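You operate a simulated robot arm through the tools that you are given. There is no shell and no other tool.

Carry out the task below with a simulated robot arm. There is one attempt and no reset: what you move stays moved.

JOB
Press the small blue die into the grey holder.
Fine: set that holder in the ring on the slide plate first; the slide plate ends pulled out. Where these are worked on the way, their far stop is far enough and under half their travel is too little: slide plate.

It is judged by the outcome, as a careful person would: the job done as asked, and still so three seconds after it is handed in. It fails if anything else is knocked over, pushed out of place, dropped, spilled or broken.

ROBOT AND FRAMES
A 7-joint arm with a two-finger parallel gripper, fixed in place. Base frame: the origin is on the floor under the middle of its stand, x ahead of it, y to its left, z up. Units: m, rad, N and s.
It reaches about 1.058 m from its shoulder. Its first joint turns from -2.897 to 2.897 rad. Payload 4.4 kg.
Tool frame: the origin (TCP) lies between the finger pads and is the grasp point; the fingertips stand 0.023 m ahead of it; z points along the fingers, y is the line along which they close. Largest opening 0.094 m; finger width 0.038, thickness 0.01; the body of the gripper, 0.054 by 0.096 m, starts 0.039 m behind the TCP.
Orientation is told as [roll, pitch, yaw] about the base's x, y, z axes, in that order, counted from this pose: with the fingers straight down and closing along the base's y, the tool's x points along the base's -x, its y along +y and its z along -z.

CONTROLS
- The arm moves only by the tool nudge_tool. Its argument "moves" is a list of rows, each an object of numbers (a shift or turn left out is 0, a gripper value left out holds the last): "tx", "ty", "tz": the shift along the base's x, y, z in units of 300 mm (1.0 is 300 mm); "wx", "wy", "wz": the turn, a rotation vector about the base's x, y, z in units of 120 degrees (1.0 is 120 degrees); "grip": the gripper command, from -1 (shut) to 1 (fully open), values between in proportion. In form: [{"tx": .., "ty": .., "tz": .., "wx": .., "wy": .., "wz": .., "grip": ..}, ...]. A call has 1 to 20 rows; each row is the pose to reach, as a shift and turn from the pose commanded when the call began. A call with a number of a shift or a turn outside -1 to 1 is refused whole. A row lasts 0.2 s, in which the tool goes at most 0.05 m and 0.15 rad; a call with a longer step from one row to the next is refused whole, and so is a gripper value outside its range. Where a pose cannot be reached the arm comes as near as it can. A force on the tool above 90 N (or 10 N above the force at the start of the call, whichever is more), or a blocked arm, ends the call early, and 0.2 s more pass. Each finger travels about 0.108 m/s and halts on what it meets, pressing with about 33 N; the grip force reading is that of the motor and also rises with nothing between the fingers. The clock runs only during rows and for 0.2 s after the last one: add rows that repeat a pose to give the fingers time. The reply holds the time, the measured pose of the TCP, the force on the tool along the base axes, the opening and the grip force, in the units named above and with some noise, with the torque about the TCP (base axes, N m) and any sound that the robot's microphone picked up, and new pictures: "pictures" is both (left out), scene, wrist or none.
- Cameras (640 x 400 px; columns grow to the right, rows downward): "scene" is fixed at [0.221, -0.4986, 1.5977]; the picture's right is [0.11, -0.99, 0.00], its down [-0.91, -0.10, -0.41] and it looks along [0.41, 0.04, -0.91] (base axes); focal length 322 px, centre (320, 200). "wrist" rides on the gripper at [0.086, 0.016, -0.075] in the tool frame; the picture's right is [-0.18, 0.98, 0.00], its down [-0.58, -0.11, -0.81] and it looks along [-0.79, -0.15, 0.59] (tool axes); focal length 243 px, centre (320, 200).
- point_at(camera, pixels): for up to 12 pixels [column, row] of the newest picture of that camera ("zoom" is the newest enlarged one), the place [x, y, z] in the base frame of the surface seen there, good to about 0.002 m. It takes no simulated time.
- close_up(camera, box): a new picture of the part [left, top, right, bottom] of that camera's present view, enlarged. It takes no simulated time.
- sign_off(): hands the job in; it is judged then, once.

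Open the gripper and draw the arm clear of the work before you hand the job in, unless the task says otherwise.

The tools are called after ">>>" as a command line: name --argument value ..., lists and objects as JSON in quotes. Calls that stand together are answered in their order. nudge_tool: Moves the arm, as the interface text tells. Its arguments: {"type":"object","properties":{"moves":{"type":"array"},"pictures":{"type":"string","enum":["both","scene","wrist","none"]}},"required":["moves"]} The other tools are called the same way: point_at (camera, pixels) gives the place of the surface under pixels of a picture; close_up (camera, box) takes an enlarged picture of a part of a camera's view; sign_off () hands the job in.

At the start:

```text
clock: 0.0
ee_pos: [0.4635, -0.4026, 1.2309]
tcp_rot: [-0.002, 0.001, 0.001]
wrist_force: [0.2, 0.0, -0.6]
moment: [0.02, -0.01, 0.0]
gripper_width: 0.094
finger_force: 0.0
```

scene: 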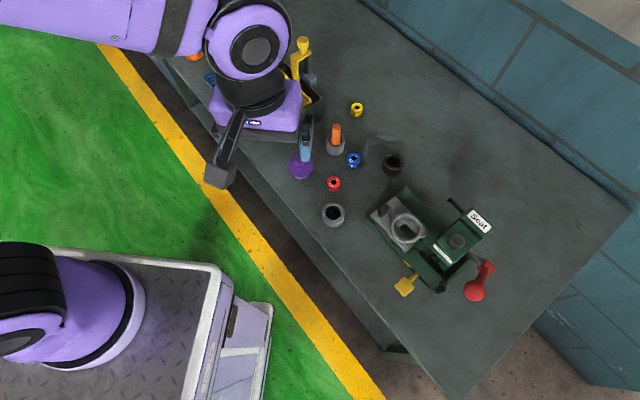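
wrist: 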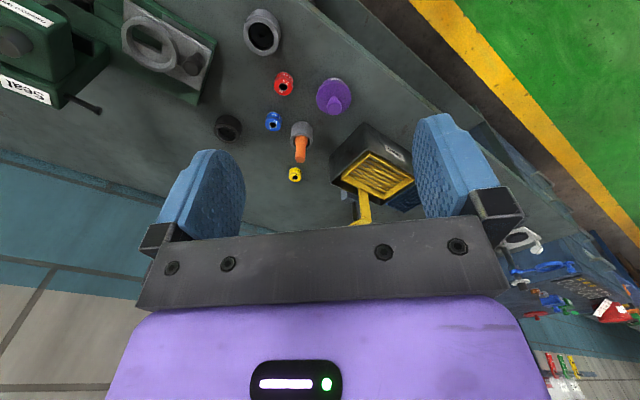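

The scene shows a green press/slide station around (430,240), a grey holder near (333,214), another with an orange peg near (335,140), a dark one at (392,162), and a blue die at (353,160). I'll enlarge these areas before moving.

>>> close_up --camera "scene" --box '[360, 170, 520, 310]'

>>> close_up --camera "scene" --box '[280, 90, 420, 240]'

>>> close_up --camera "wrist" --box '[0, 0, 240, 150]'

>>> close_up --camera "wrist" --box '[200, 0, 420, 200]'

```text
2.86 times, centred on (440, 240) of scene
```

zoom: 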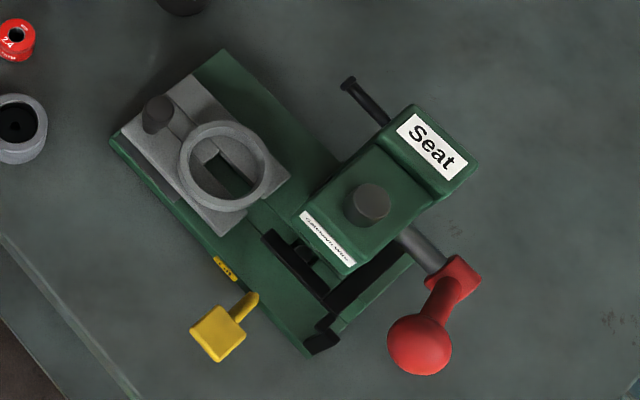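

```text
2.67 times, centred on (350, 165) of scene
```

zoom: 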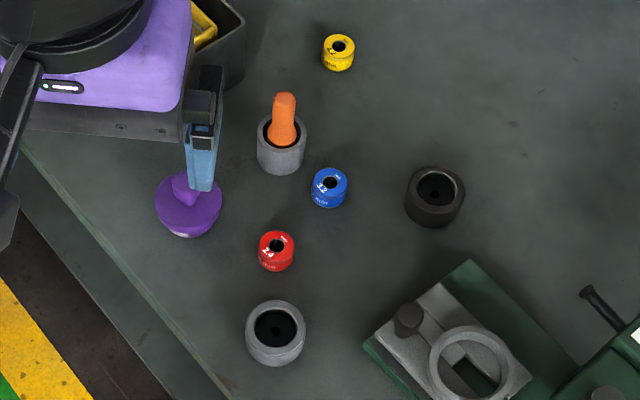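

```text
2.67 times, centred on (120, 75) of wrist
```

zoom: 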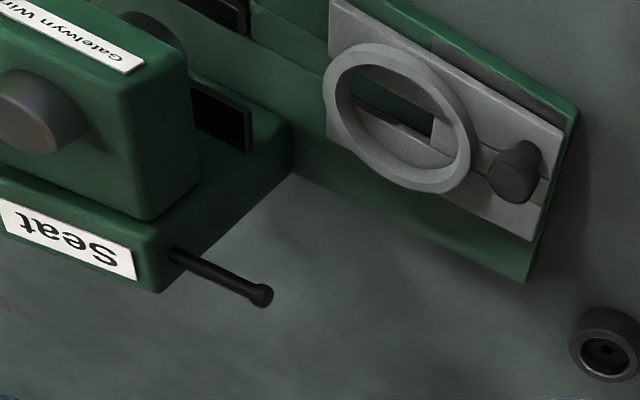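

```text
2.00 times, centred on (310, 100) of wrist
```

zoom: 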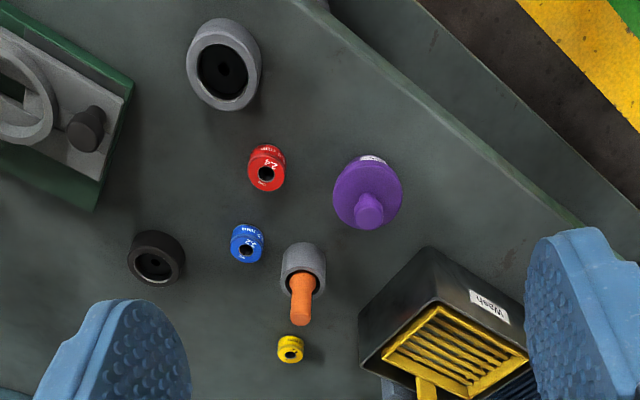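

I'll zoom in further on the station and the loose parts, to read the labels and understand the mechanism.

>>> close_up --camera "scene" --box '[425, 205, 505, 255]'

>>> close_up --camera "scene" --box '[385, 240, 485, 305]'

>>> close_up --camera "scene" --box '[365, 185, 445, 250]'

>>> close_up --camera "scene" --box '[315, 115, 375, 235]'

>>> close_up --camera "wrist" --box '[500, 220, 640, 400]'

>>> close_up --camera "wrist" --box '[0, 0, 110, 110]'

```text
8.00 times, centred on (465, 230) of scene
```

zoom: 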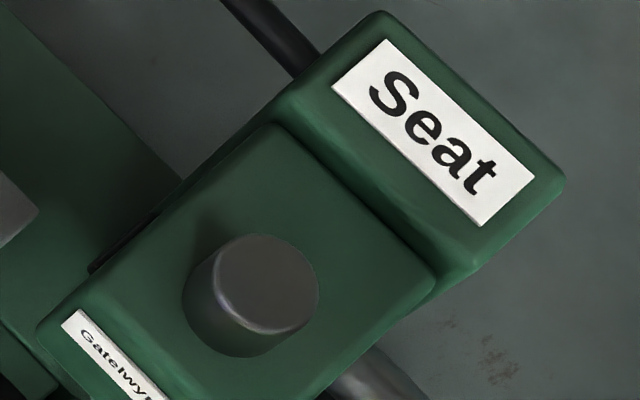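

```text
6.15 times, centred on (435, 272) of scene
```

zoom: 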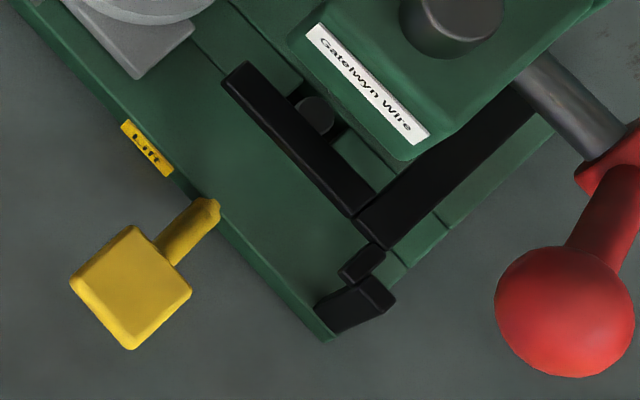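

```text
6.15 times, centred on (405, 218) of scene
```

zoom: 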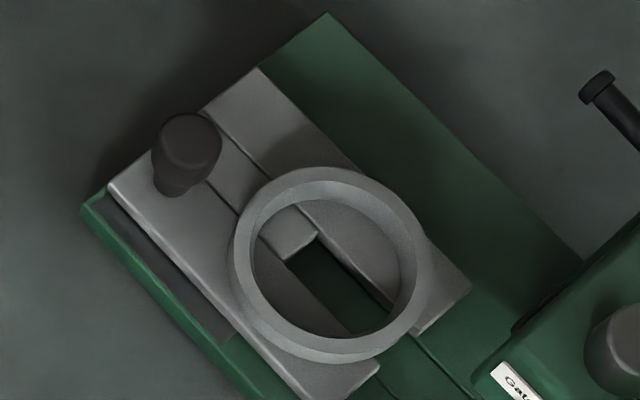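

```text
3.33 times, centred on (345, 175) of scene
```

zoom: 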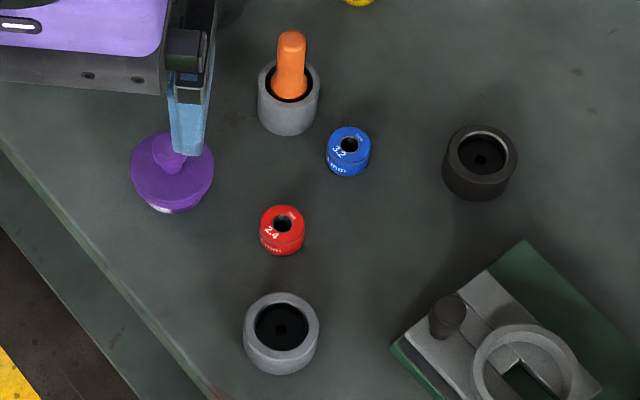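

```text
2.22 times, centred on (570, 310) of wrist
```

zoom: 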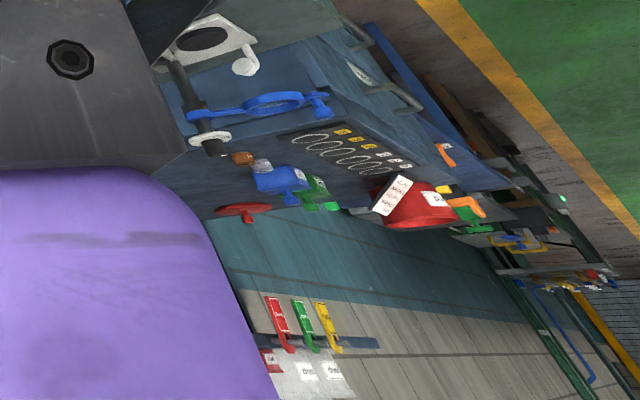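

```text
3.64 times, centred on (55, 55) of wrist
```

zoom: 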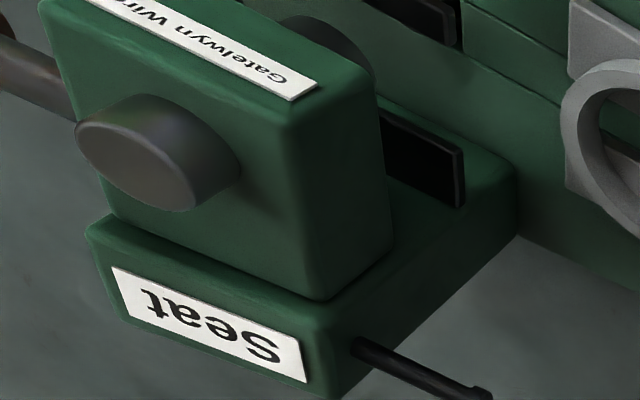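

There's a yellow tag near (409,264) with small text beside the yellow knob; I'll read it and get 3D positions of the main features.

>>> close_up --camera "scene" --box '[400, 256, 420, 270]'

>>> point_at --camera "scene" --pixels '[[404, 286], [418, 275], [410, 265], [479, 291], [486, 268], [451, 201], [459, 243], [384, 209], [332, 206], [332, 216], [352, 158], [389, 159]]'

>>> point_at --camera "scene" --pixels '[[405, 215], [398, 241], [420, 240], [403, 213], [388, 235], [372, 217], [398, 187], [370, 225], [440, 290], [412, 192], [330, 250], [360, 300]]'

```text
16.00 times, centred on (410, 263) of scene
```

zoom: 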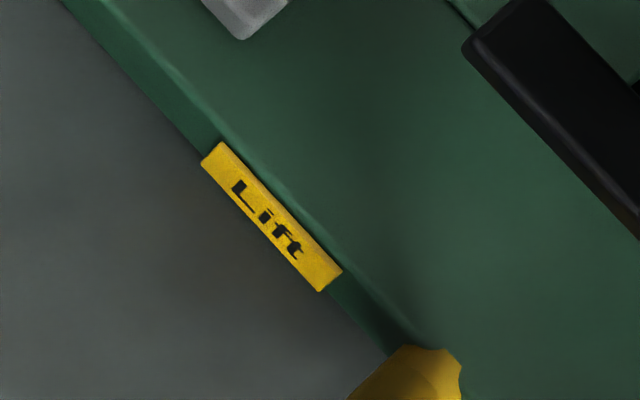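

```text
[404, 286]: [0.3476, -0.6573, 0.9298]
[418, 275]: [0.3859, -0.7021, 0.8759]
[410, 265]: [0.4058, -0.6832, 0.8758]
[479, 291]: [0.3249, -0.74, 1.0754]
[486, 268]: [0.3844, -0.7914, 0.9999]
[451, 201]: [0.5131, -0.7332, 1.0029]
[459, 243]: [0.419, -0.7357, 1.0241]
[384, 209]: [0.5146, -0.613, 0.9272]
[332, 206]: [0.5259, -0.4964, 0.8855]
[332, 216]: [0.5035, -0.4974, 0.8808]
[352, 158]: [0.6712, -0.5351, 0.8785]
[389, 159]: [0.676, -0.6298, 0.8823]
```

```text
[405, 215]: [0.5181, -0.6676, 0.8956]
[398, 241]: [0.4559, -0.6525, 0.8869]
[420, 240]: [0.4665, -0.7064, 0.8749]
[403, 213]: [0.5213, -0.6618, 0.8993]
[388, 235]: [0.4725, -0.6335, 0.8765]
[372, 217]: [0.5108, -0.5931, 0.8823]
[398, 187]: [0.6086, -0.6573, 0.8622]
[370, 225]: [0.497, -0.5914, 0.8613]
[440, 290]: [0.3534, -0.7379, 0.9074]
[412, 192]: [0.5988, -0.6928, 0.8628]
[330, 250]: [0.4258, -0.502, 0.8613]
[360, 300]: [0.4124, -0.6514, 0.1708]
```

The tag reads "Lift" and sits by the yellow knob. I'll turn the wrist about -90° and bring the camera closer to the station, staying well above the parts, to study the slide, the latch and the ring.

>>> nudge_tool --moves '[{"wz": -0.068, "tx": 0.01, "ty": -0.02, "tz": -0.04}, {"wz": -0.136, "tx": 0.02, "ty": -0.05, "tz": -0.09}, {"wz": -0.204, "tx": 0.03, "ty": -0.08, "tz": -0.14}, {"wz": -0.272, "tx": 0.04, "ty": -0.1, "tz": -0.2}, {"wz": -0.34, "tx": 0.05, "ty": -0.13, "tz": -0.26}, {"wz": -0.408, "tx": 0.06, "ty": -0.15, "tz": -0.32}, {"wz": -0.476, "tx": 0.07, "ty": -0.18, "tz": -0.38}, {"wz": -0.544, "tx": 0.08, "ty": -0.2, "tz": -0.43}, {"wz": -0.612, "tx": 0.09, "ty": -0.22, "tz": -0.48}, {"wz": -0.68, "tx": 0.1, "ty": -0.24, "tz": -0.52}, {"wz": -0.75, "tx": 0.11, "ty": -0.26, "tz": -0.55}, {"wz": -0.75, "tx": 0.11, "ty": -0.26, "tz": -0.55}]'

```text
clock: 2.6
ee_pos: [0.495, -0.4821, 1.0641]
tcp_rot: [0.001, 0.0, -1.573]
wrist_force: [0.2, -0.5, -0.7]
moment: [0.02, 0.0, -0.01]
gripper_width: 0.0942
finger_force: 0.1
```

scene: 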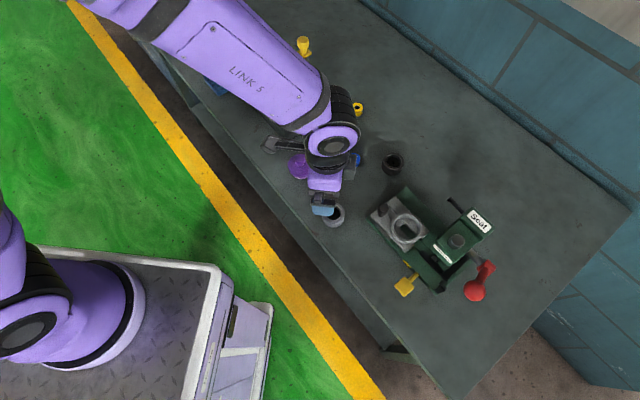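
wrist: 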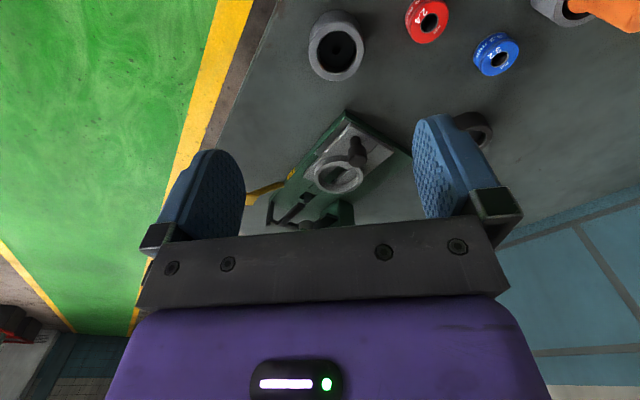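

The station is now seen between the fingers around (325,190); I'll enlarge it along with the holder and dies.

>>> close_up --camera "wrist" --box '[240, 100, 420, 235]'

>>> close_up --camera "wrist" --box '[290, 0, 390, 90]'

>>> close_up --camera "wrist" --box '[390, 0, 540, 90]'

```text
2.96 times, centred on (330, 168) of wrist
```

zoom: 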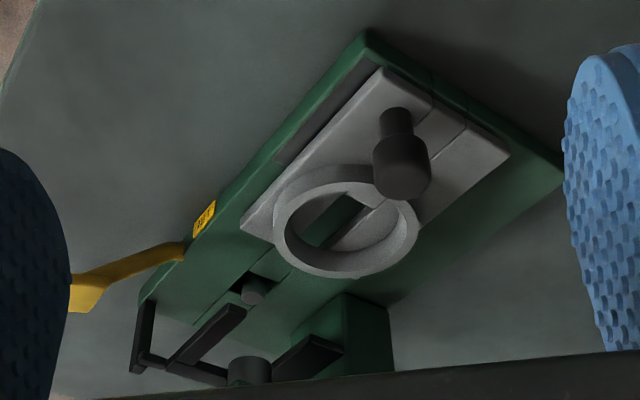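

```text
4.44 times, centred on (340, 45) of wrist
```

zoom: 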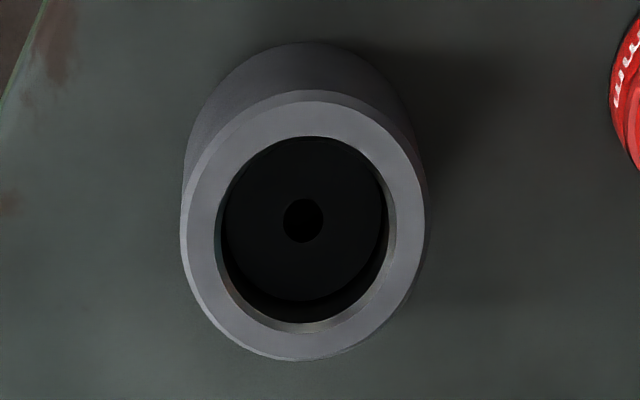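

```text
4.27 times, centred on (465, 45) of wrist
```

zoom: 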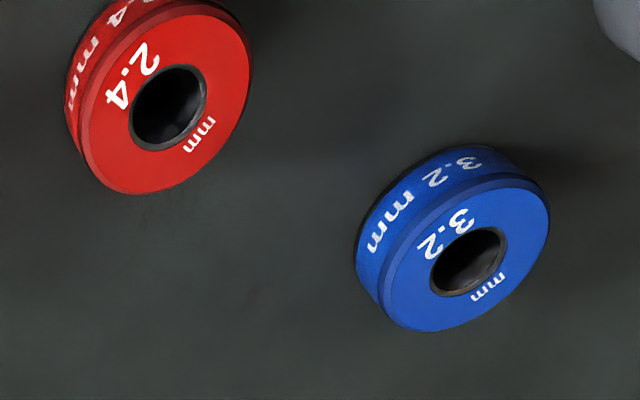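

I'll measure 3D points for the station's features in this wrist view: the pin, black bars, slide corners, knob, ring rim and yellow lever.

>>> close_up --camera "wrist" --box '[240, 100, 420, 235]'

>>> point_at --camera "zoom" --pixels '[[253, 291], [210, 330], [310, 355], [250, 368], [143, 340], [85, 290], [180, 250], [120, 268], [205, 218], [250, 225], [384, 72], [505, 150]]'

>>> point_at --camera "zoom" --pixels '[[280, 205], [405, 235], [345, 272], [345, 180], [395, 120], [402, 165], [335, 105], [250, 260], [340, 230], [460, 190], [365, 320], [270, 265]]'

```text
2.96 times, centred on (330, 168) of wrist
```

zoom: 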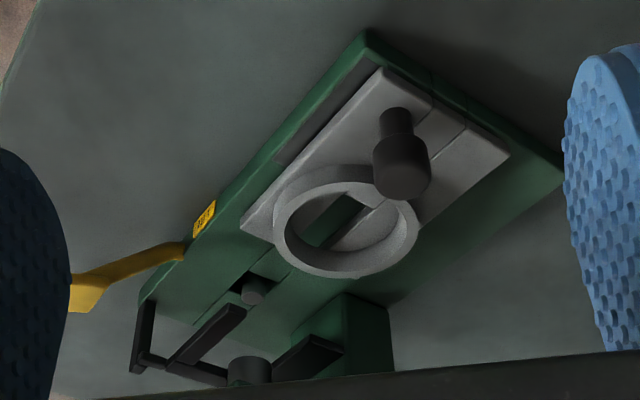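

```text
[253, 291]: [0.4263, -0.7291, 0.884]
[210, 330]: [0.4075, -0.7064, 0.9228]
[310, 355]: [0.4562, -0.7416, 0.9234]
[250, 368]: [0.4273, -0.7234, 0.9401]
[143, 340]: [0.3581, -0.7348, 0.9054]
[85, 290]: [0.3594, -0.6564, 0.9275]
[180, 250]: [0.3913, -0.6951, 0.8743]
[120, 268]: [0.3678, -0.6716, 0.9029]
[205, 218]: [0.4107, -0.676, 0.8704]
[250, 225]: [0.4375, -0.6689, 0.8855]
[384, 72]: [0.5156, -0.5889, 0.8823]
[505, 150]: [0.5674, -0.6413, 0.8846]
```

```text
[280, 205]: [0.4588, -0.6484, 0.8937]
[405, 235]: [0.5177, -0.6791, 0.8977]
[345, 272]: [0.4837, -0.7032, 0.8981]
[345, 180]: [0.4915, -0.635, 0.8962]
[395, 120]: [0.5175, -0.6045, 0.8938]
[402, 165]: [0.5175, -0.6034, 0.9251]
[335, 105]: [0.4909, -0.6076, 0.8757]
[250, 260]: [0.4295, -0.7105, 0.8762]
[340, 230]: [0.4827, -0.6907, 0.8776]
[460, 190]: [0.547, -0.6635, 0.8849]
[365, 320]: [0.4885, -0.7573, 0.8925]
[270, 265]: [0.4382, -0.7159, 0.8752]
```

Ring top is about z 0.898, plate top 0.8845, table 0.861. I'll now measure the grey holder's rim, bore and floor, and the blue die's size, in this wrist view.

>>> close_up --camera "wrist" --box '[290, 0, 390, 90]'

>>> point_at --camera "zoom" --pixels '[[200, 225], [415, 225], [305, 115], [303, 345], [305, 180], [340, 260], [303, 222], [300, 65], [150, 300], [480, 300], [222, 225], [386, 215]]'

>>> close_up --camera "wrist" --box '[450, 10, 540, 90]'

>>> point_at --camera "zoom" --pixels '[[255, 200], [400, 165], [320, 130], [345, 245], [320, 190], [180, 200], [280, 300], [420, 130], [500, 300], [250, 130], [330, 100], [440, 200]]'

```text
4.44 times, centred on (340, 45) of wrist
```

zoom: 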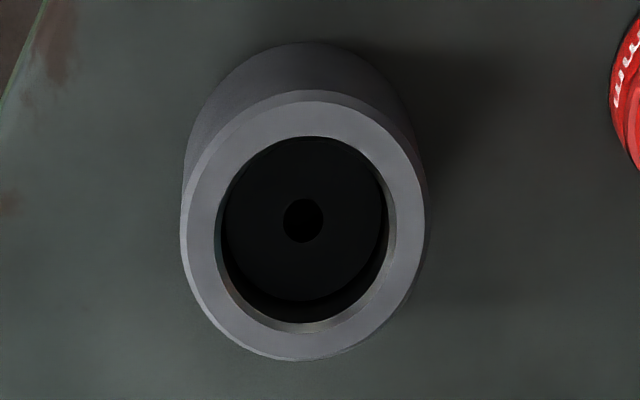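

```text
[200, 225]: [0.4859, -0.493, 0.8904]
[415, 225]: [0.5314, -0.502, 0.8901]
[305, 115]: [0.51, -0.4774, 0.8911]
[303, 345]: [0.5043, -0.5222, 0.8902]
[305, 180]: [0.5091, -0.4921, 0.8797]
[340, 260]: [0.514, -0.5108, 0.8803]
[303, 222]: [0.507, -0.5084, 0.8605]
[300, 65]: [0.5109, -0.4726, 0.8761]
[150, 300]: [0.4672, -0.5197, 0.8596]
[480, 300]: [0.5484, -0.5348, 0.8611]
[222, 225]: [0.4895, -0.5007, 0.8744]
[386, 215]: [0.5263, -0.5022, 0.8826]
```

```text
5.00 times, centred on (495, 50) of wrist
```

zoom: 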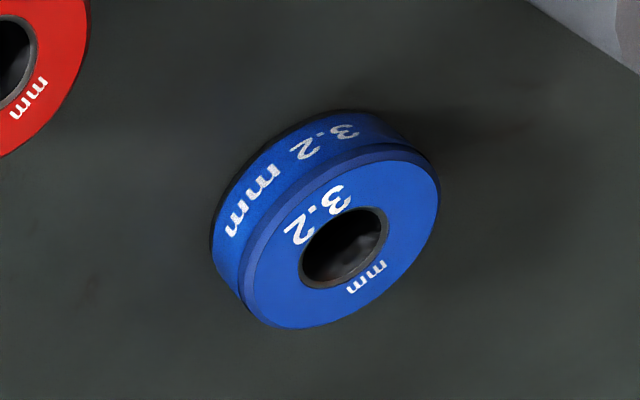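

```text
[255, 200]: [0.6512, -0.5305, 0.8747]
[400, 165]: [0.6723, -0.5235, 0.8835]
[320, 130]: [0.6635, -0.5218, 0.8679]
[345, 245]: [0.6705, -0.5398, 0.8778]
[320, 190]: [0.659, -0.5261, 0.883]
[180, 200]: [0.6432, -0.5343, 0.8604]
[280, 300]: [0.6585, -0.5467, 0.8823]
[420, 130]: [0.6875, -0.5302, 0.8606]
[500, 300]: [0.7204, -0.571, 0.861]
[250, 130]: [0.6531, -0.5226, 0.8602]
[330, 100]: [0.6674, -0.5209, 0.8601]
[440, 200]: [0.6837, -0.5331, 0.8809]
```

Holder: outer diameter ≈0.052, rim at z 0.8905 (height ≈0.03), centre ≈(0.508,-0.499). Next I'll swing the camera to the robot side of the press to see the red lever, ram, bars and the black rod.

>>> nudge_tool --moves '[{"tx": -0.11, "ty": -0.04, "tz": 0.03, "wz": 0.066}, {"tx": -0.22, "ty": -0.08, "tz": 0.05, "wz": 0.132}, {"tx": -0.33, "ty": -0.12, "tz": 0.08, "wz": 0.198}, {"tx": -0.44, "ty": -0.16, "tz": 0.1, "wz": 0.264}, {"tx": -0.55, "ty": -0.2, "tz": 0.12, "wz": 0.33}, {"tx": -0.66, "ty": -0.24, "tz": 0.12, "wz": 0.396}, {"tx": -0.76, "ty": -0.28, "tz": 0.12, "wz": 0.462}, {"tx": -0.76, "ty": -0.28, "tz": 0.12, "wz": 0.462}]'

```text
clock: 4.4
ee_pos: [0.2692, -0.5656, 1.102]
tcp_rot: [-0.001, -0.001, -0.603]
wrist_force: [0.1, 0.1, 0.3]
moment: [-0.03, -0.01, 0.0]
gripper_width: 0.0941
finger_force: 0.1
```

scene: 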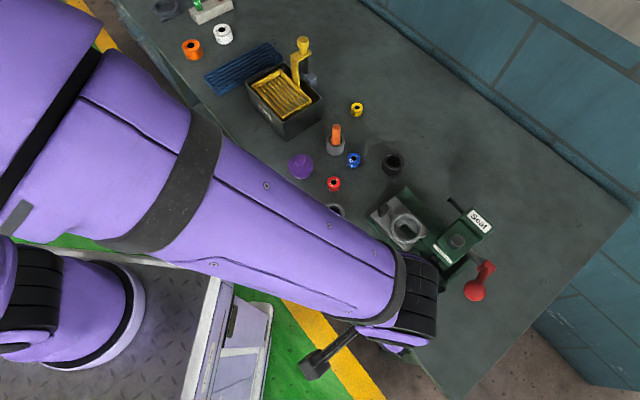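
wrist: 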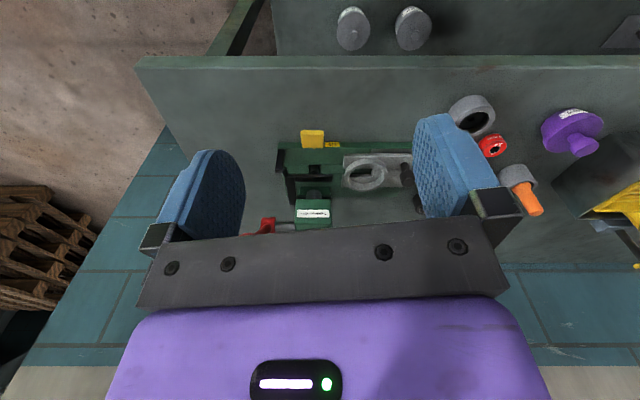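

The scene now shows more parts at top-left; I'll zoom there to check for any other blue die, and enlarge the station in the wrist view.

>>> close_up --camera "scene" --box '[130, 0, 340, 130]'

>>> close_up --camera "wrist" --box '[240, 115, 440, 240]'

>>> close_up --camera "wrist" --box '[270, 120, 360, 240]'

>>> close_up --camera "wrist" --box '[440, 80, 640, 240]'

```text
3.05 times, centred on (235, 65) of scene
```

zoom: 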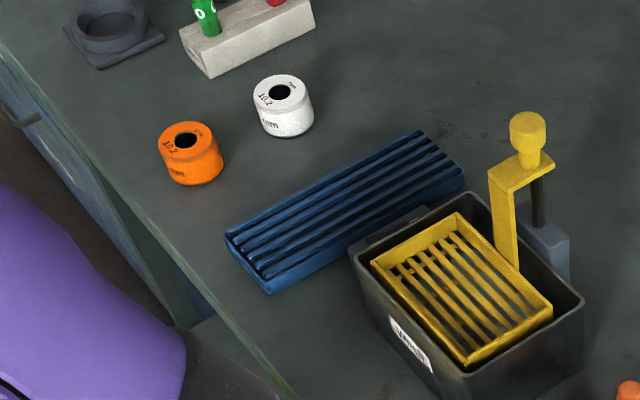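

```text
3.20 times, centred on (340, 178) of wrist
```

zoom: 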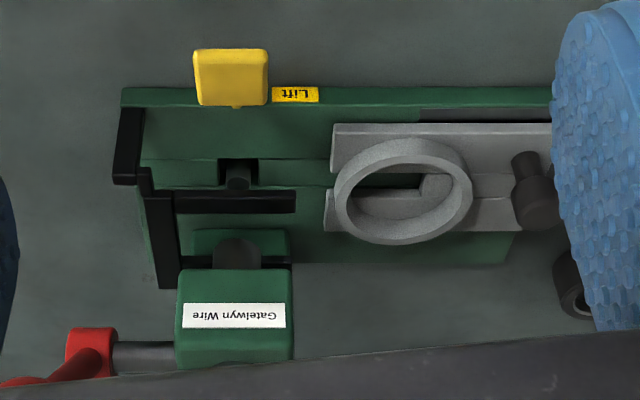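

```text
3.33 times, centred on (315, 180) of wrist
```

zoom: 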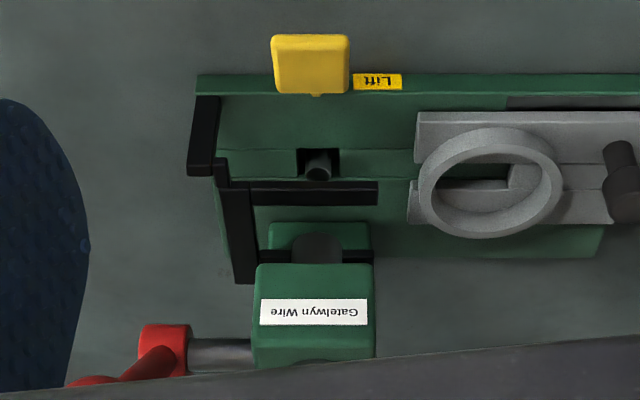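

```text
2.50 times, centred on (540, 160) of wrist
```

zoom: 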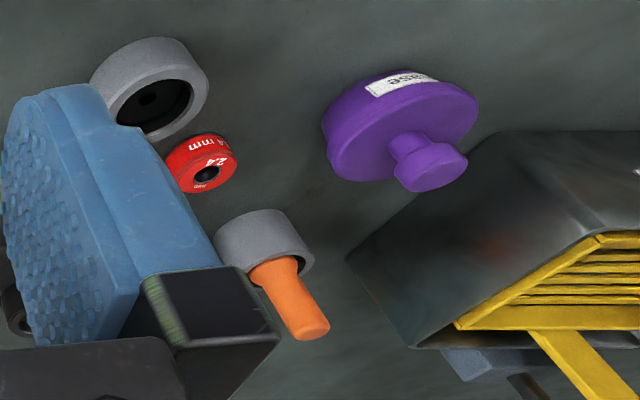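

Only one blue die (3.2 mm) is visible; the fork, ram and lift pin are clear. I'll move above the grey holder with the yaw aligned to the slide (about -134°), so the camera will point away from the press head when placing.

>>> nudge_tool --moves '[{"tx": 0.061, "ty": 0.017, "tz": -0.02, "wz": -0.064}, {"tx": 0.123, "ty": 0.034, "tz": -0.04, "wz": -0.128}, {"tx": 0.184, "ty": 0.051, "tz": -0.06, "wz": -0.192}, {"tx": 0.245, "ty": 0.068, "tz": -0.09, "wz": -0.256}, {"tx": 0.307, "ty": 0.085, "tz": -0.12, "wz": -0.32}, {"tx": 0.368, "ty": 0.102, "tz": -0.15, "wz": -0.384}, {"tx": 0.429, "ty": 0.119, "tz": -0.18, "wz": -0.448}, {"tx": 0.49, "ty": 0.136, "tz": -0.21, "wz": -0.512}, {"tx": 0.552, "ty": 0.153, "tz": -0.24, "wz": -0.576}, {"tx": 0.613, "ty": 0.17, "tz": -0.27, "wz": -0.64}, {"tx": 0.675, "ty": 0.188, "tz": -0.29, "wz": -0.704}, {"tx": 0.736, "ty": 0.205, "tz": -0.31, "wz": -0.768}, {"tx": 0.796, "ty": 0.222, "tz": -0.33, "wz": -0.8325}, {"tx": 0.796, "ty": 0.222, "tz": -0.33, "wz": -0.8325}]'

```text
clock: 7.4
ee_pos: [0.5085, -0.4973, 1.0015]
tcp_rot: [-0.001, 0.002, -2.351]
wrist_force: [0.3, 0.1, -0.4]
moment: [0.01, -0.03, -0.02]
gripper_width: 0.0937
finger_force: 0.0
```

scene: 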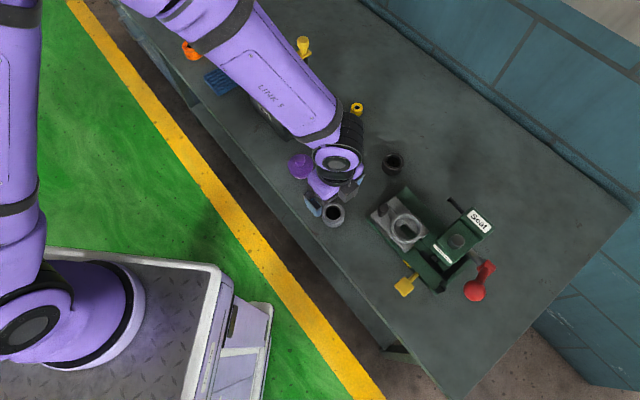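
wrist: 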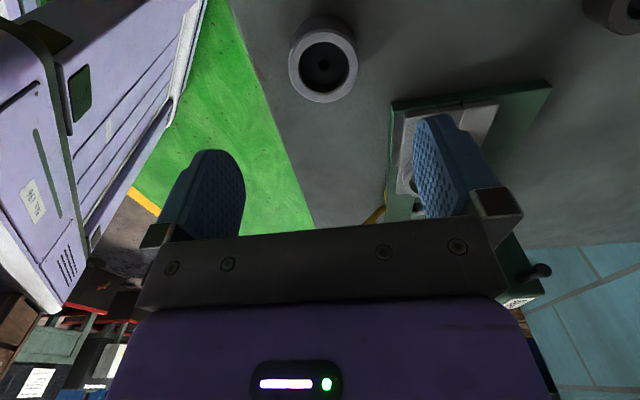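

The holder's rim appears centred near (323,65), almost exactly below the TCP. I'll zoom and measure the rim to centre the grasp.

>>> close_up --camera "wrist" --box '[280, 5, 370, 115]'

>>> point_at --camera "wrist" --pixels '[[292, 66], [354, 64], [322, 35], [324, 99], [301, 44], [346, 44], [302, 90], [345, 88]]'

```text
3.64 times, centred on (325, 60) of wrist
```

zoom: 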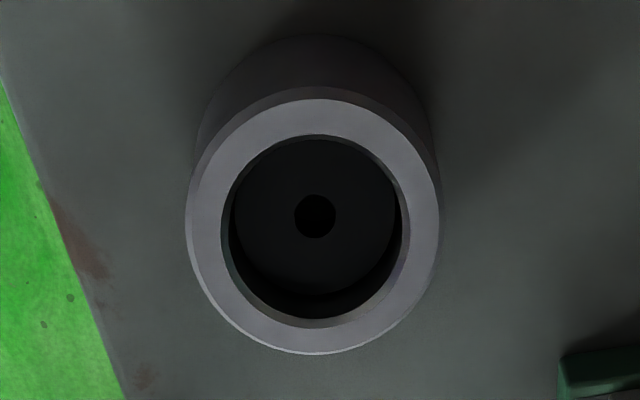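

```text
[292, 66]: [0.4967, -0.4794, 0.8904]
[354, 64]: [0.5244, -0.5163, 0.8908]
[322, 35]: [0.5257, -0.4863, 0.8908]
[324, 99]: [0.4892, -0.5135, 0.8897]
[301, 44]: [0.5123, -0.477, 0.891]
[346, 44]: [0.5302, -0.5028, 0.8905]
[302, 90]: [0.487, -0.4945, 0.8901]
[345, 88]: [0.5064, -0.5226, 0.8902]
```

Rim centre ≈(0.509,-0.499), OD ≈0.0515. I'll shift 2 mm and descend until the fingertips are 16 mm above the table, so they'll stay above the ring top when placing, then close.

>>> nudge_tool --moves '[{"tx": 0.002, "ty": -0.006, "tz": -0.1, "grip": 1}, {"tx": 0.002, "ty": -0.006, "tz": -0.2, "grip": 1}, {"tx": 0.002, "ty": -0.006, "tz": -0.29, "grip": 1}, {"tx": 0.002, "ty": -0.006, "tz": -0.338, "grip": 1}, {"tx": 0.002, "ty": -0.006, "tz": -0.338, "grip": 1}]'

```text
clock: 8.6
ee_pos: [0.5085, -0.5002, 0.8989]
tcp_rot: [-0.001, -0.002, -2.347]
wrist_force: [0.0, 0.1, 0.7]
moment: [-0.01, -0.03, -0.03]
gripper_width: 0.0941
finger_force: 0.0
```

scene: 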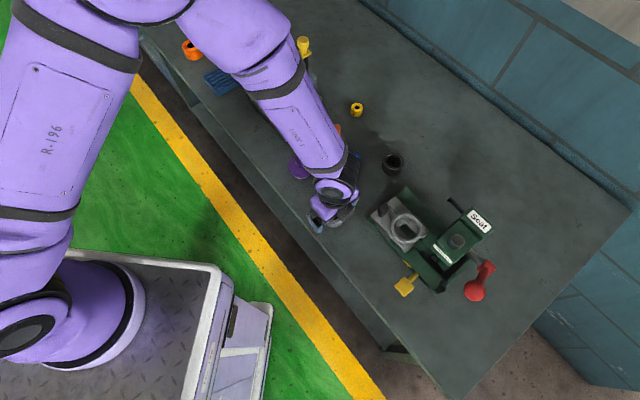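
wrist: 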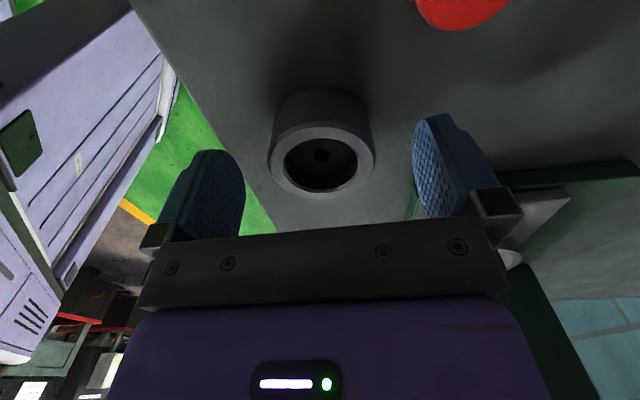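

The rim now appears centred near (322,161). I'll verify its centre against the TCP before closing.

>>> point_at --camera "wrist" --pixels '[[274, 160], [369, 160], [322, 131], [322, 194], [290, 138], [354, 138], [285, 183], [359, 183], [247, 200], [410, 200]]'

>>> close_up --camera "wrist" --box '[230, 70, 410, 240]'

```text
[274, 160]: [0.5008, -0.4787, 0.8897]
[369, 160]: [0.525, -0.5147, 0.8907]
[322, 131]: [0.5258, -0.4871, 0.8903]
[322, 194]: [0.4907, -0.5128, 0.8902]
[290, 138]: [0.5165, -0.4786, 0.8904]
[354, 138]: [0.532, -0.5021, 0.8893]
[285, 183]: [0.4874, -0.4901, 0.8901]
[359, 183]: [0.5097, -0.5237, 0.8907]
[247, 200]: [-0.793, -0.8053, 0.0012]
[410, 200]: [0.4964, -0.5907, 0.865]
```

```text
2.35 times, centred on (320, 155) of wrist
```

zoom: 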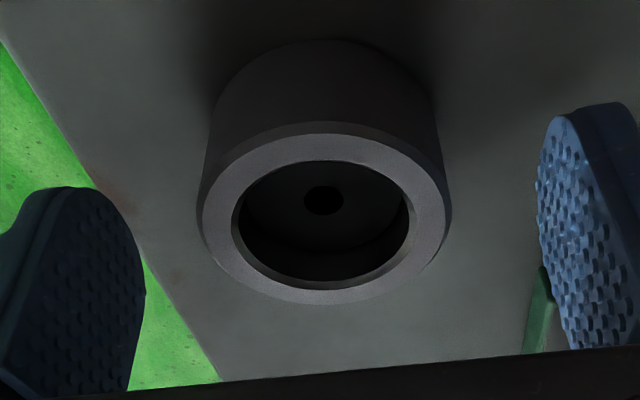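

Holder centre ≈(0.510,-0.499), about 2 mm off along the tool x. I'll correct it, raise 1.5 mm for ring clearance, and close the gripper.

>>> nudge_tool --moves '[{"tx": 0.004, "ty": 0.004, "tz": 0.005, "grip": 1}, {"tx": 0.004, "ty": 0.004, "tz": 0.005, "grip": 0.4}, {"tx": 0.004, "ty": 0.004, "tz": 0.005, "grip": 0.15}, {"tx": 0.004, "ty": 0.004, "tz": 0.005, "grip": -1}, {"tx": 0.004, "ty": 0.004, "tz": 0.005, "grip": -1}, {"tx": 0.004, "ty": 0.004, "tz": 0.005, "grip": -1}]'

```text
clock: 10.0
ee_pos: [0.5085, -0.4975, 0.9016]
tcp_rot: [0.0, 0.001, -2.347]
wrist_force: [0.9, -2.0, 1.4]
moment: [0.01, -0.08, -0.01]
gripper_width: 0.0533
finger_force: 33.0
```

scene: 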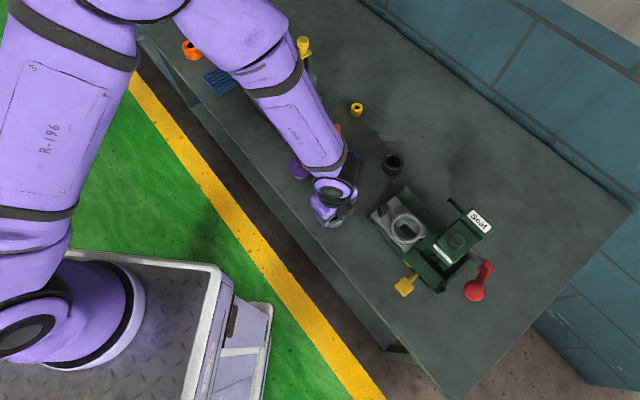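
wrist: 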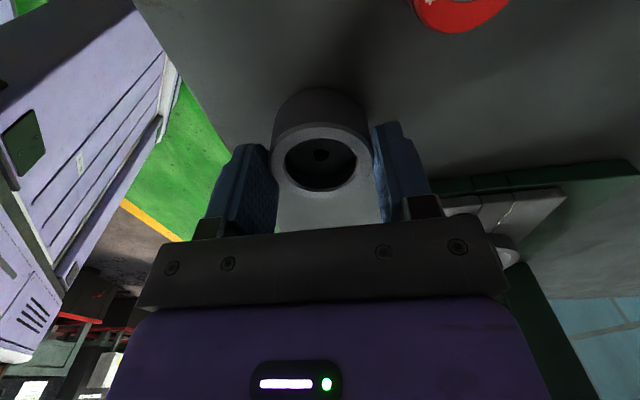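

The gripper holds the holder (width 0.053, force 33 N). Before lifting, I'll measure the ring's rim centre precisely from the scene camera.

>>> close_up --camera "scene" --box '[380, 205, 430, 255]'

```text
8.00 times, centred on (405, 230) of scene
```

zoom: 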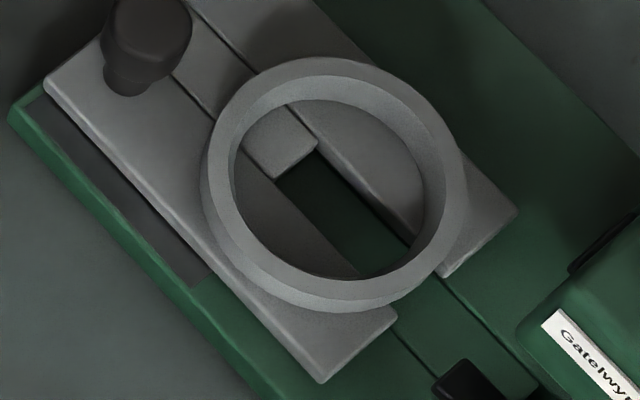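

>>> point_at --camera "zoom" --pixels '[[222, 180], [452, 185], [335, 70], [335, 290], [255, 105], [425, 110], [250, 255], [420, 265], [212, 190], [466, 180], [300, 150], [80, 85]]'

>>> point_at --camera "zoom" --pixels '[[335, 60], [335, 300], [330, 250], [300, 245], [390, 170], [240, 175], [440, 190], [320, 380], [516, 212], [48, 88], [455, 385], [240, 355]]'

```text
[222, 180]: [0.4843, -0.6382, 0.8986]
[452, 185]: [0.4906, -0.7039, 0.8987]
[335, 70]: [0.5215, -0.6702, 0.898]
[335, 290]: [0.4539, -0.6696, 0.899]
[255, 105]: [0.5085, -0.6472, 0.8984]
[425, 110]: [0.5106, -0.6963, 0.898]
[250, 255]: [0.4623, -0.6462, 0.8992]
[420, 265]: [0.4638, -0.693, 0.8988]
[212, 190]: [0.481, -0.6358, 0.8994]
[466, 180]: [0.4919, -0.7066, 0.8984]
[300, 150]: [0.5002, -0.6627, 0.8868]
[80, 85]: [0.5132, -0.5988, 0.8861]
```

```text
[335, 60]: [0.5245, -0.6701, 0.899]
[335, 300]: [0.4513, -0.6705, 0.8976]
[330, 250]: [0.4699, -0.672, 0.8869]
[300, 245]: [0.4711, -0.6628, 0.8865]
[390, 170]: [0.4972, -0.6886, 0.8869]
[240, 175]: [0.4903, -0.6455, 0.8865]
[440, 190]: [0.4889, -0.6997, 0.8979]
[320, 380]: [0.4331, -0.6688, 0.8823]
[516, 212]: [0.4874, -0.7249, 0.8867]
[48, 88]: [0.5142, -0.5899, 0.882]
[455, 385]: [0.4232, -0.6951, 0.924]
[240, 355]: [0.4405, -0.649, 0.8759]
```

Ring centre ≈(0.487,-0.6705), rim z 0.8985, plate z 0.8867, inner diameter ≈0.057. Now I'll check how the gripped holder sits relative to the TCP.

>>> close_up --camera "wrist" --box '[260, 80, 385, 200]'

>>> point_at --camera "wrist" --pixels '[[322, 130], [322, 188], [322, 136], [322, 192], [281, 158], [363, 158], [292, 138], [352, 138], [292, 180], [352, 180]]'

```text
3.33 times, centred on (322, 140) of wrist
```

zoom: 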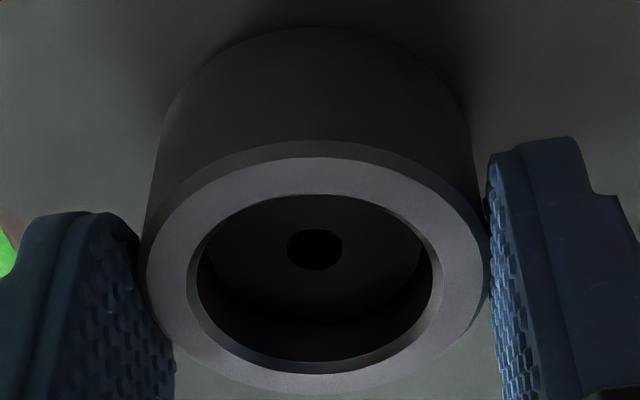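

```text
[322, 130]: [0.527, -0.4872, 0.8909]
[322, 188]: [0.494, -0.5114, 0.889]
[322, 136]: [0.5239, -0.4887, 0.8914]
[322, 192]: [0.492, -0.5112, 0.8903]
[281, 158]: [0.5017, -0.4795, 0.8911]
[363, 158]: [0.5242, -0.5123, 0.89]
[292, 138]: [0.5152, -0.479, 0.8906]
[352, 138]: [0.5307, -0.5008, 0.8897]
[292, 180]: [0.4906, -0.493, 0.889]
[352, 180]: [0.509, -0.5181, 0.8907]
```

Holder centre ≈(0.5095,-0.4993). I'll lift 0.10 m and carry it (-0.0225,-0.171) to above the ring, then check alignment.

>>> nudge_tool --moves '[{"tz": 0.08, "grip": -1}, {"tz": 0.18, "grip": -1}, {"tz": 0.28, "grip": -1}, {"tz": 0.34, "grip": -1}, {"tx": -0.01, "ty": -0.07, "tz": 0.34, "grip": -1}, {"tx": -0.025, "ty": -0.19, "tz": 0.34, "grip": -1}, {"tx": -0.045, "ty": -0.32, "tz": 0.34, "grip": -1}, {"tx": -0.06, "ty": -0.45, "tz": 0.34, "grip": -1}, {"tx": -0.075, "ty": -0.54, "tz": 0.34, "grip": -1}, {"tx": -0.075, "ty": -0.571, "tz": 0.34, "grip": -1}, {"tx": -0.075, "ty": -0.571, "tz": 0.34, "grip": -1}]'

```text
clock: 12.4
ee_pos: [0.4843, -0.6689, 1.0017]
tcp_rot: [-0.001, 0.0, -2.346]
wrist_force: [0.0, 0.7, -3.6]
moment: [0.0, 0.0, 0.03]
gripper_width: 0.0533
finger_force: 33.6
```

scene: 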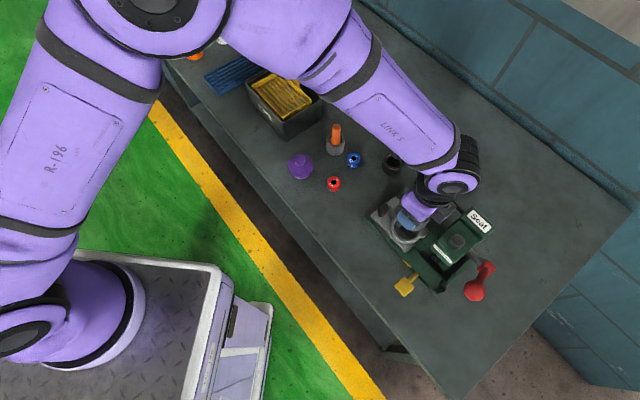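
wrist: 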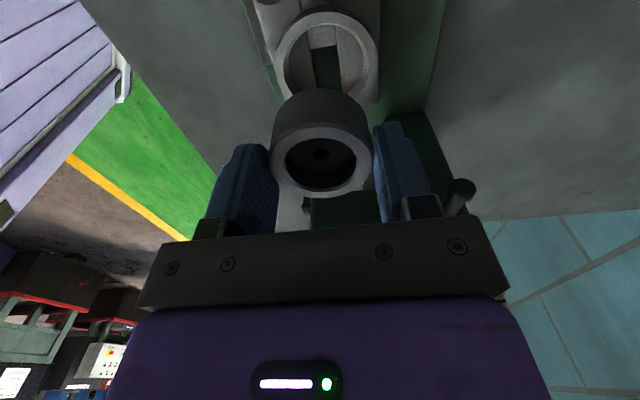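

The ring shows at about (327,55), slightly right of the holder's column (322). I'll measure both rims in this view to get the remaining offset.

>>> close_up --camera "wrist" --box '[250, 0, 400, 200]'

>>> point_at --camera "wrist" --pixels '[[278, 60], [376, 60], [327, 16], [287, 32], [366, 30], [284, 88], [372, 85], [322, 130], [322, 192], [281, 158], [363, 158], [322, 162]]'

```text
2.00 times, centred on (325, 100) of wrist
```

zoom: 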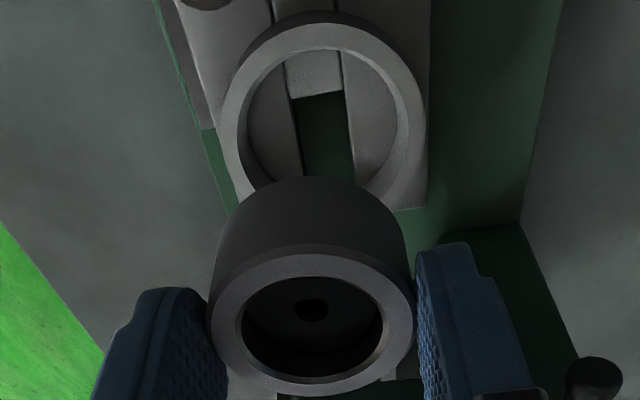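

```text
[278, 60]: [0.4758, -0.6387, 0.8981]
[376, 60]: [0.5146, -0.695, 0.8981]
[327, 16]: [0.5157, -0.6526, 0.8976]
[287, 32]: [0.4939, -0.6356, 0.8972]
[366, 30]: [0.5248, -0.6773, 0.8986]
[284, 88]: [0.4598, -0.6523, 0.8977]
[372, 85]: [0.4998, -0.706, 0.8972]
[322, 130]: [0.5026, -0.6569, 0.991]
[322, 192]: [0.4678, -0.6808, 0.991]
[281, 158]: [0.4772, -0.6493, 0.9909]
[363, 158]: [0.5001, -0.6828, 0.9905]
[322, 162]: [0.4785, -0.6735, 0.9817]
```

The ring centre lies about (+0.003,-0.003) from the holder's axis. I'll apply that shift and lower to about 8 mm above the ring for a second check.

>>> nudge_tool --moves '[{"tx": 0.011, "ty": -0.011, "tz": -0.04, "grip": -1}, {"tx": 0.011, "ty": -0.011, "tz": -0.1, "grip": -1}, {"tx": 0.011, "ty": -0.011, "tz": -0.15, "grip": -1}, {"tx": 0.011, "ty": -0.011, "tz": -0.18, "grip": -1}, {"tx": 0.011, "ty": -0.011, "tz": -0.18, "grip": -1}]'

```text
clock: 13.6
ee_pos: [0.4871, -0.6721, 0.9501]
tcp_rot: [-0.001, 0.0, -2.347]
wrist_force: [0.3, -0.1, -2.5]
moment: [0.04, 0.01, 0.01]
gripper_width: 0.0533
finger_force: 33.0
```

scene: 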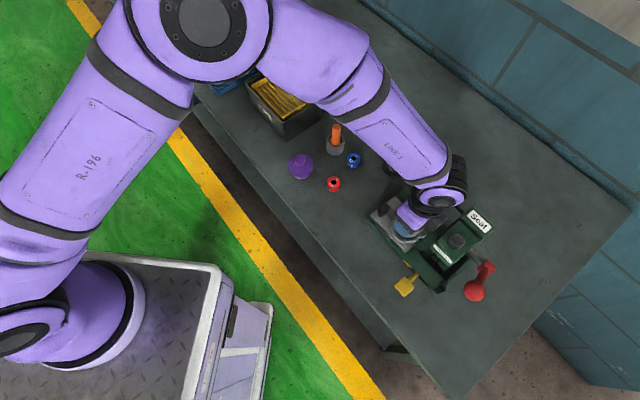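
wrist: 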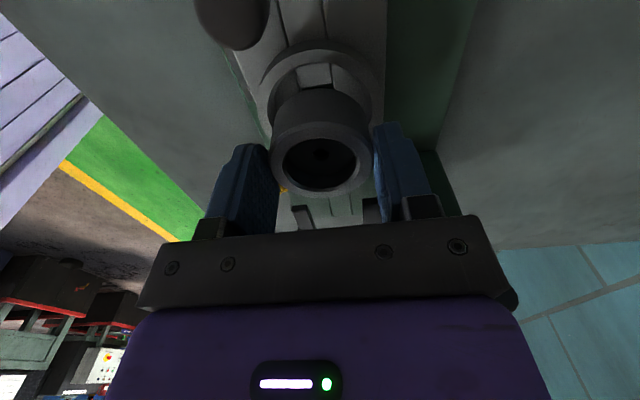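

>>> close_up --camera "wrist" --box '[250, 30, 400, 200]'

>>> close_up --camera "scene" --box '[370, 190, 450, 260]'

```text
2.35 times, centred on (325, 115) of wrist
```

zoom: 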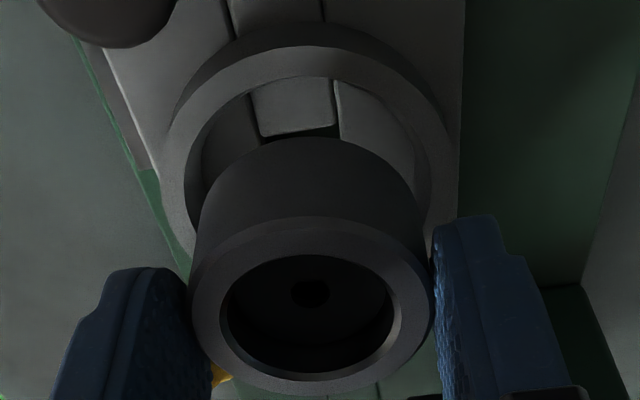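

```text
5.71 times, centred on (410, 225) of scene
```

zoom: 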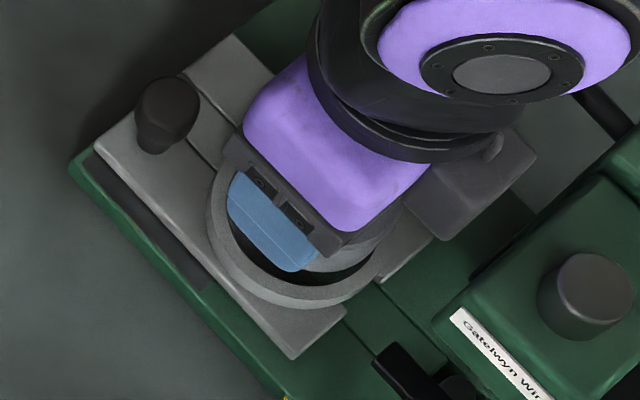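

Columns agree now (ring ≈309, holder ≈310 in the zoom). I'll check the fore-aft alignment with points on the ring's near rim and the holder's rim.

>>> close_up --camera "wrist" --box '[250, 30, 400, 200]'

>>> point_at --camera "zoom" --pixels '[[310, 60], [200, 95], [420, 95], [175, 150], [442, 150], [180, 180], [445, 185], [310, 235], [310, 385], [205, 300], [418, 300], [310, 30]]'

```text
2.35 times, centred on (325, 115) of wrist
```

zoom: 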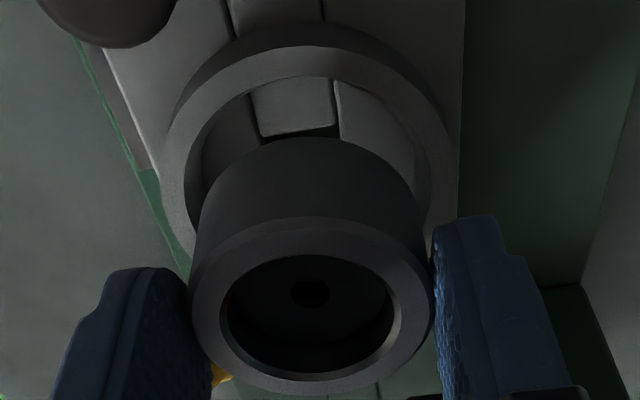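

```text
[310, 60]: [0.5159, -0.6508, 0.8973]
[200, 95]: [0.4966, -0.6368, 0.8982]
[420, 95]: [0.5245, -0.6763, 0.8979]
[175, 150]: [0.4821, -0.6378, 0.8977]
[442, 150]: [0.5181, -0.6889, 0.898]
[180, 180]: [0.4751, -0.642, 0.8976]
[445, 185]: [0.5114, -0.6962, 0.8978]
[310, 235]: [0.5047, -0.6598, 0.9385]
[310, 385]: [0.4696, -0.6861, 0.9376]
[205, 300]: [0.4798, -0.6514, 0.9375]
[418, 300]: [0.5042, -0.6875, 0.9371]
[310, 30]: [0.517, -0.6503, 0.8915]
```

Averaging the estimates, the ring axis is about 2 mm toward the tool's +x from the holder's axis. I'll apply that and lower slowly until the holder's bottom is about 4 mm inside the ring, checking the force.

>>> nudge_tool --moves '[{"tx": 0.0047, "ty": 0.0047, "tz": 0, "grip": -1}, {"tx": 0.0047, "ty": 0.0047, "tz": -0.015, "grip": -1}, {"tx": 0.0047, "ty": 0.0047, "tz": -0.03, "grip": -1}, {"tx": 0.0047, "ty": 0.0047, "tz": -0.04, "grip": -1}, {"tx": 0.0047, "ty": 0.0047, "tz": -0.048, "grip": -1}, {"tx": 0.0047, "ty": 0.0047, "tz": -0.048, "grip": -1}]'

```text
clock: 15.0
ee_pos: [0.4885, -0.6695, 0.9337]
tcp_rot: [-0.001, 0.0, -2.347]
wrist_force: [-0.7, -1.8, -2.5]
moment: [-0.01, -0.03, -0.01]
gripper_width: 0.0533
finger_force: 33.2
```

scene: 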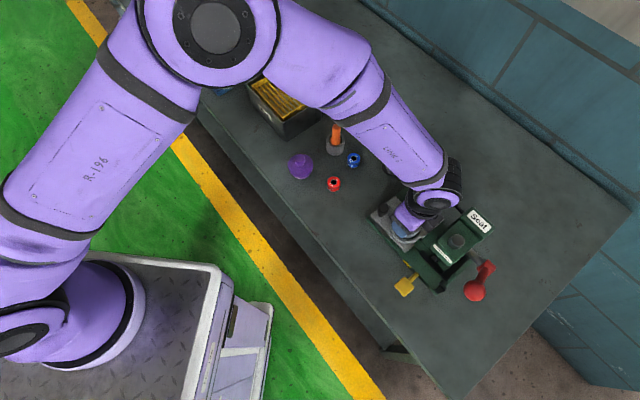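
wrist: 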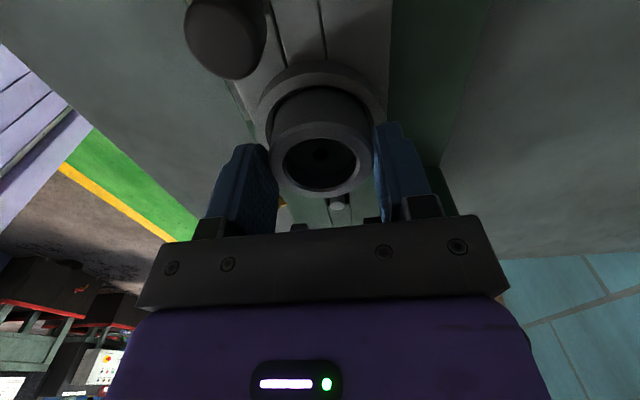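

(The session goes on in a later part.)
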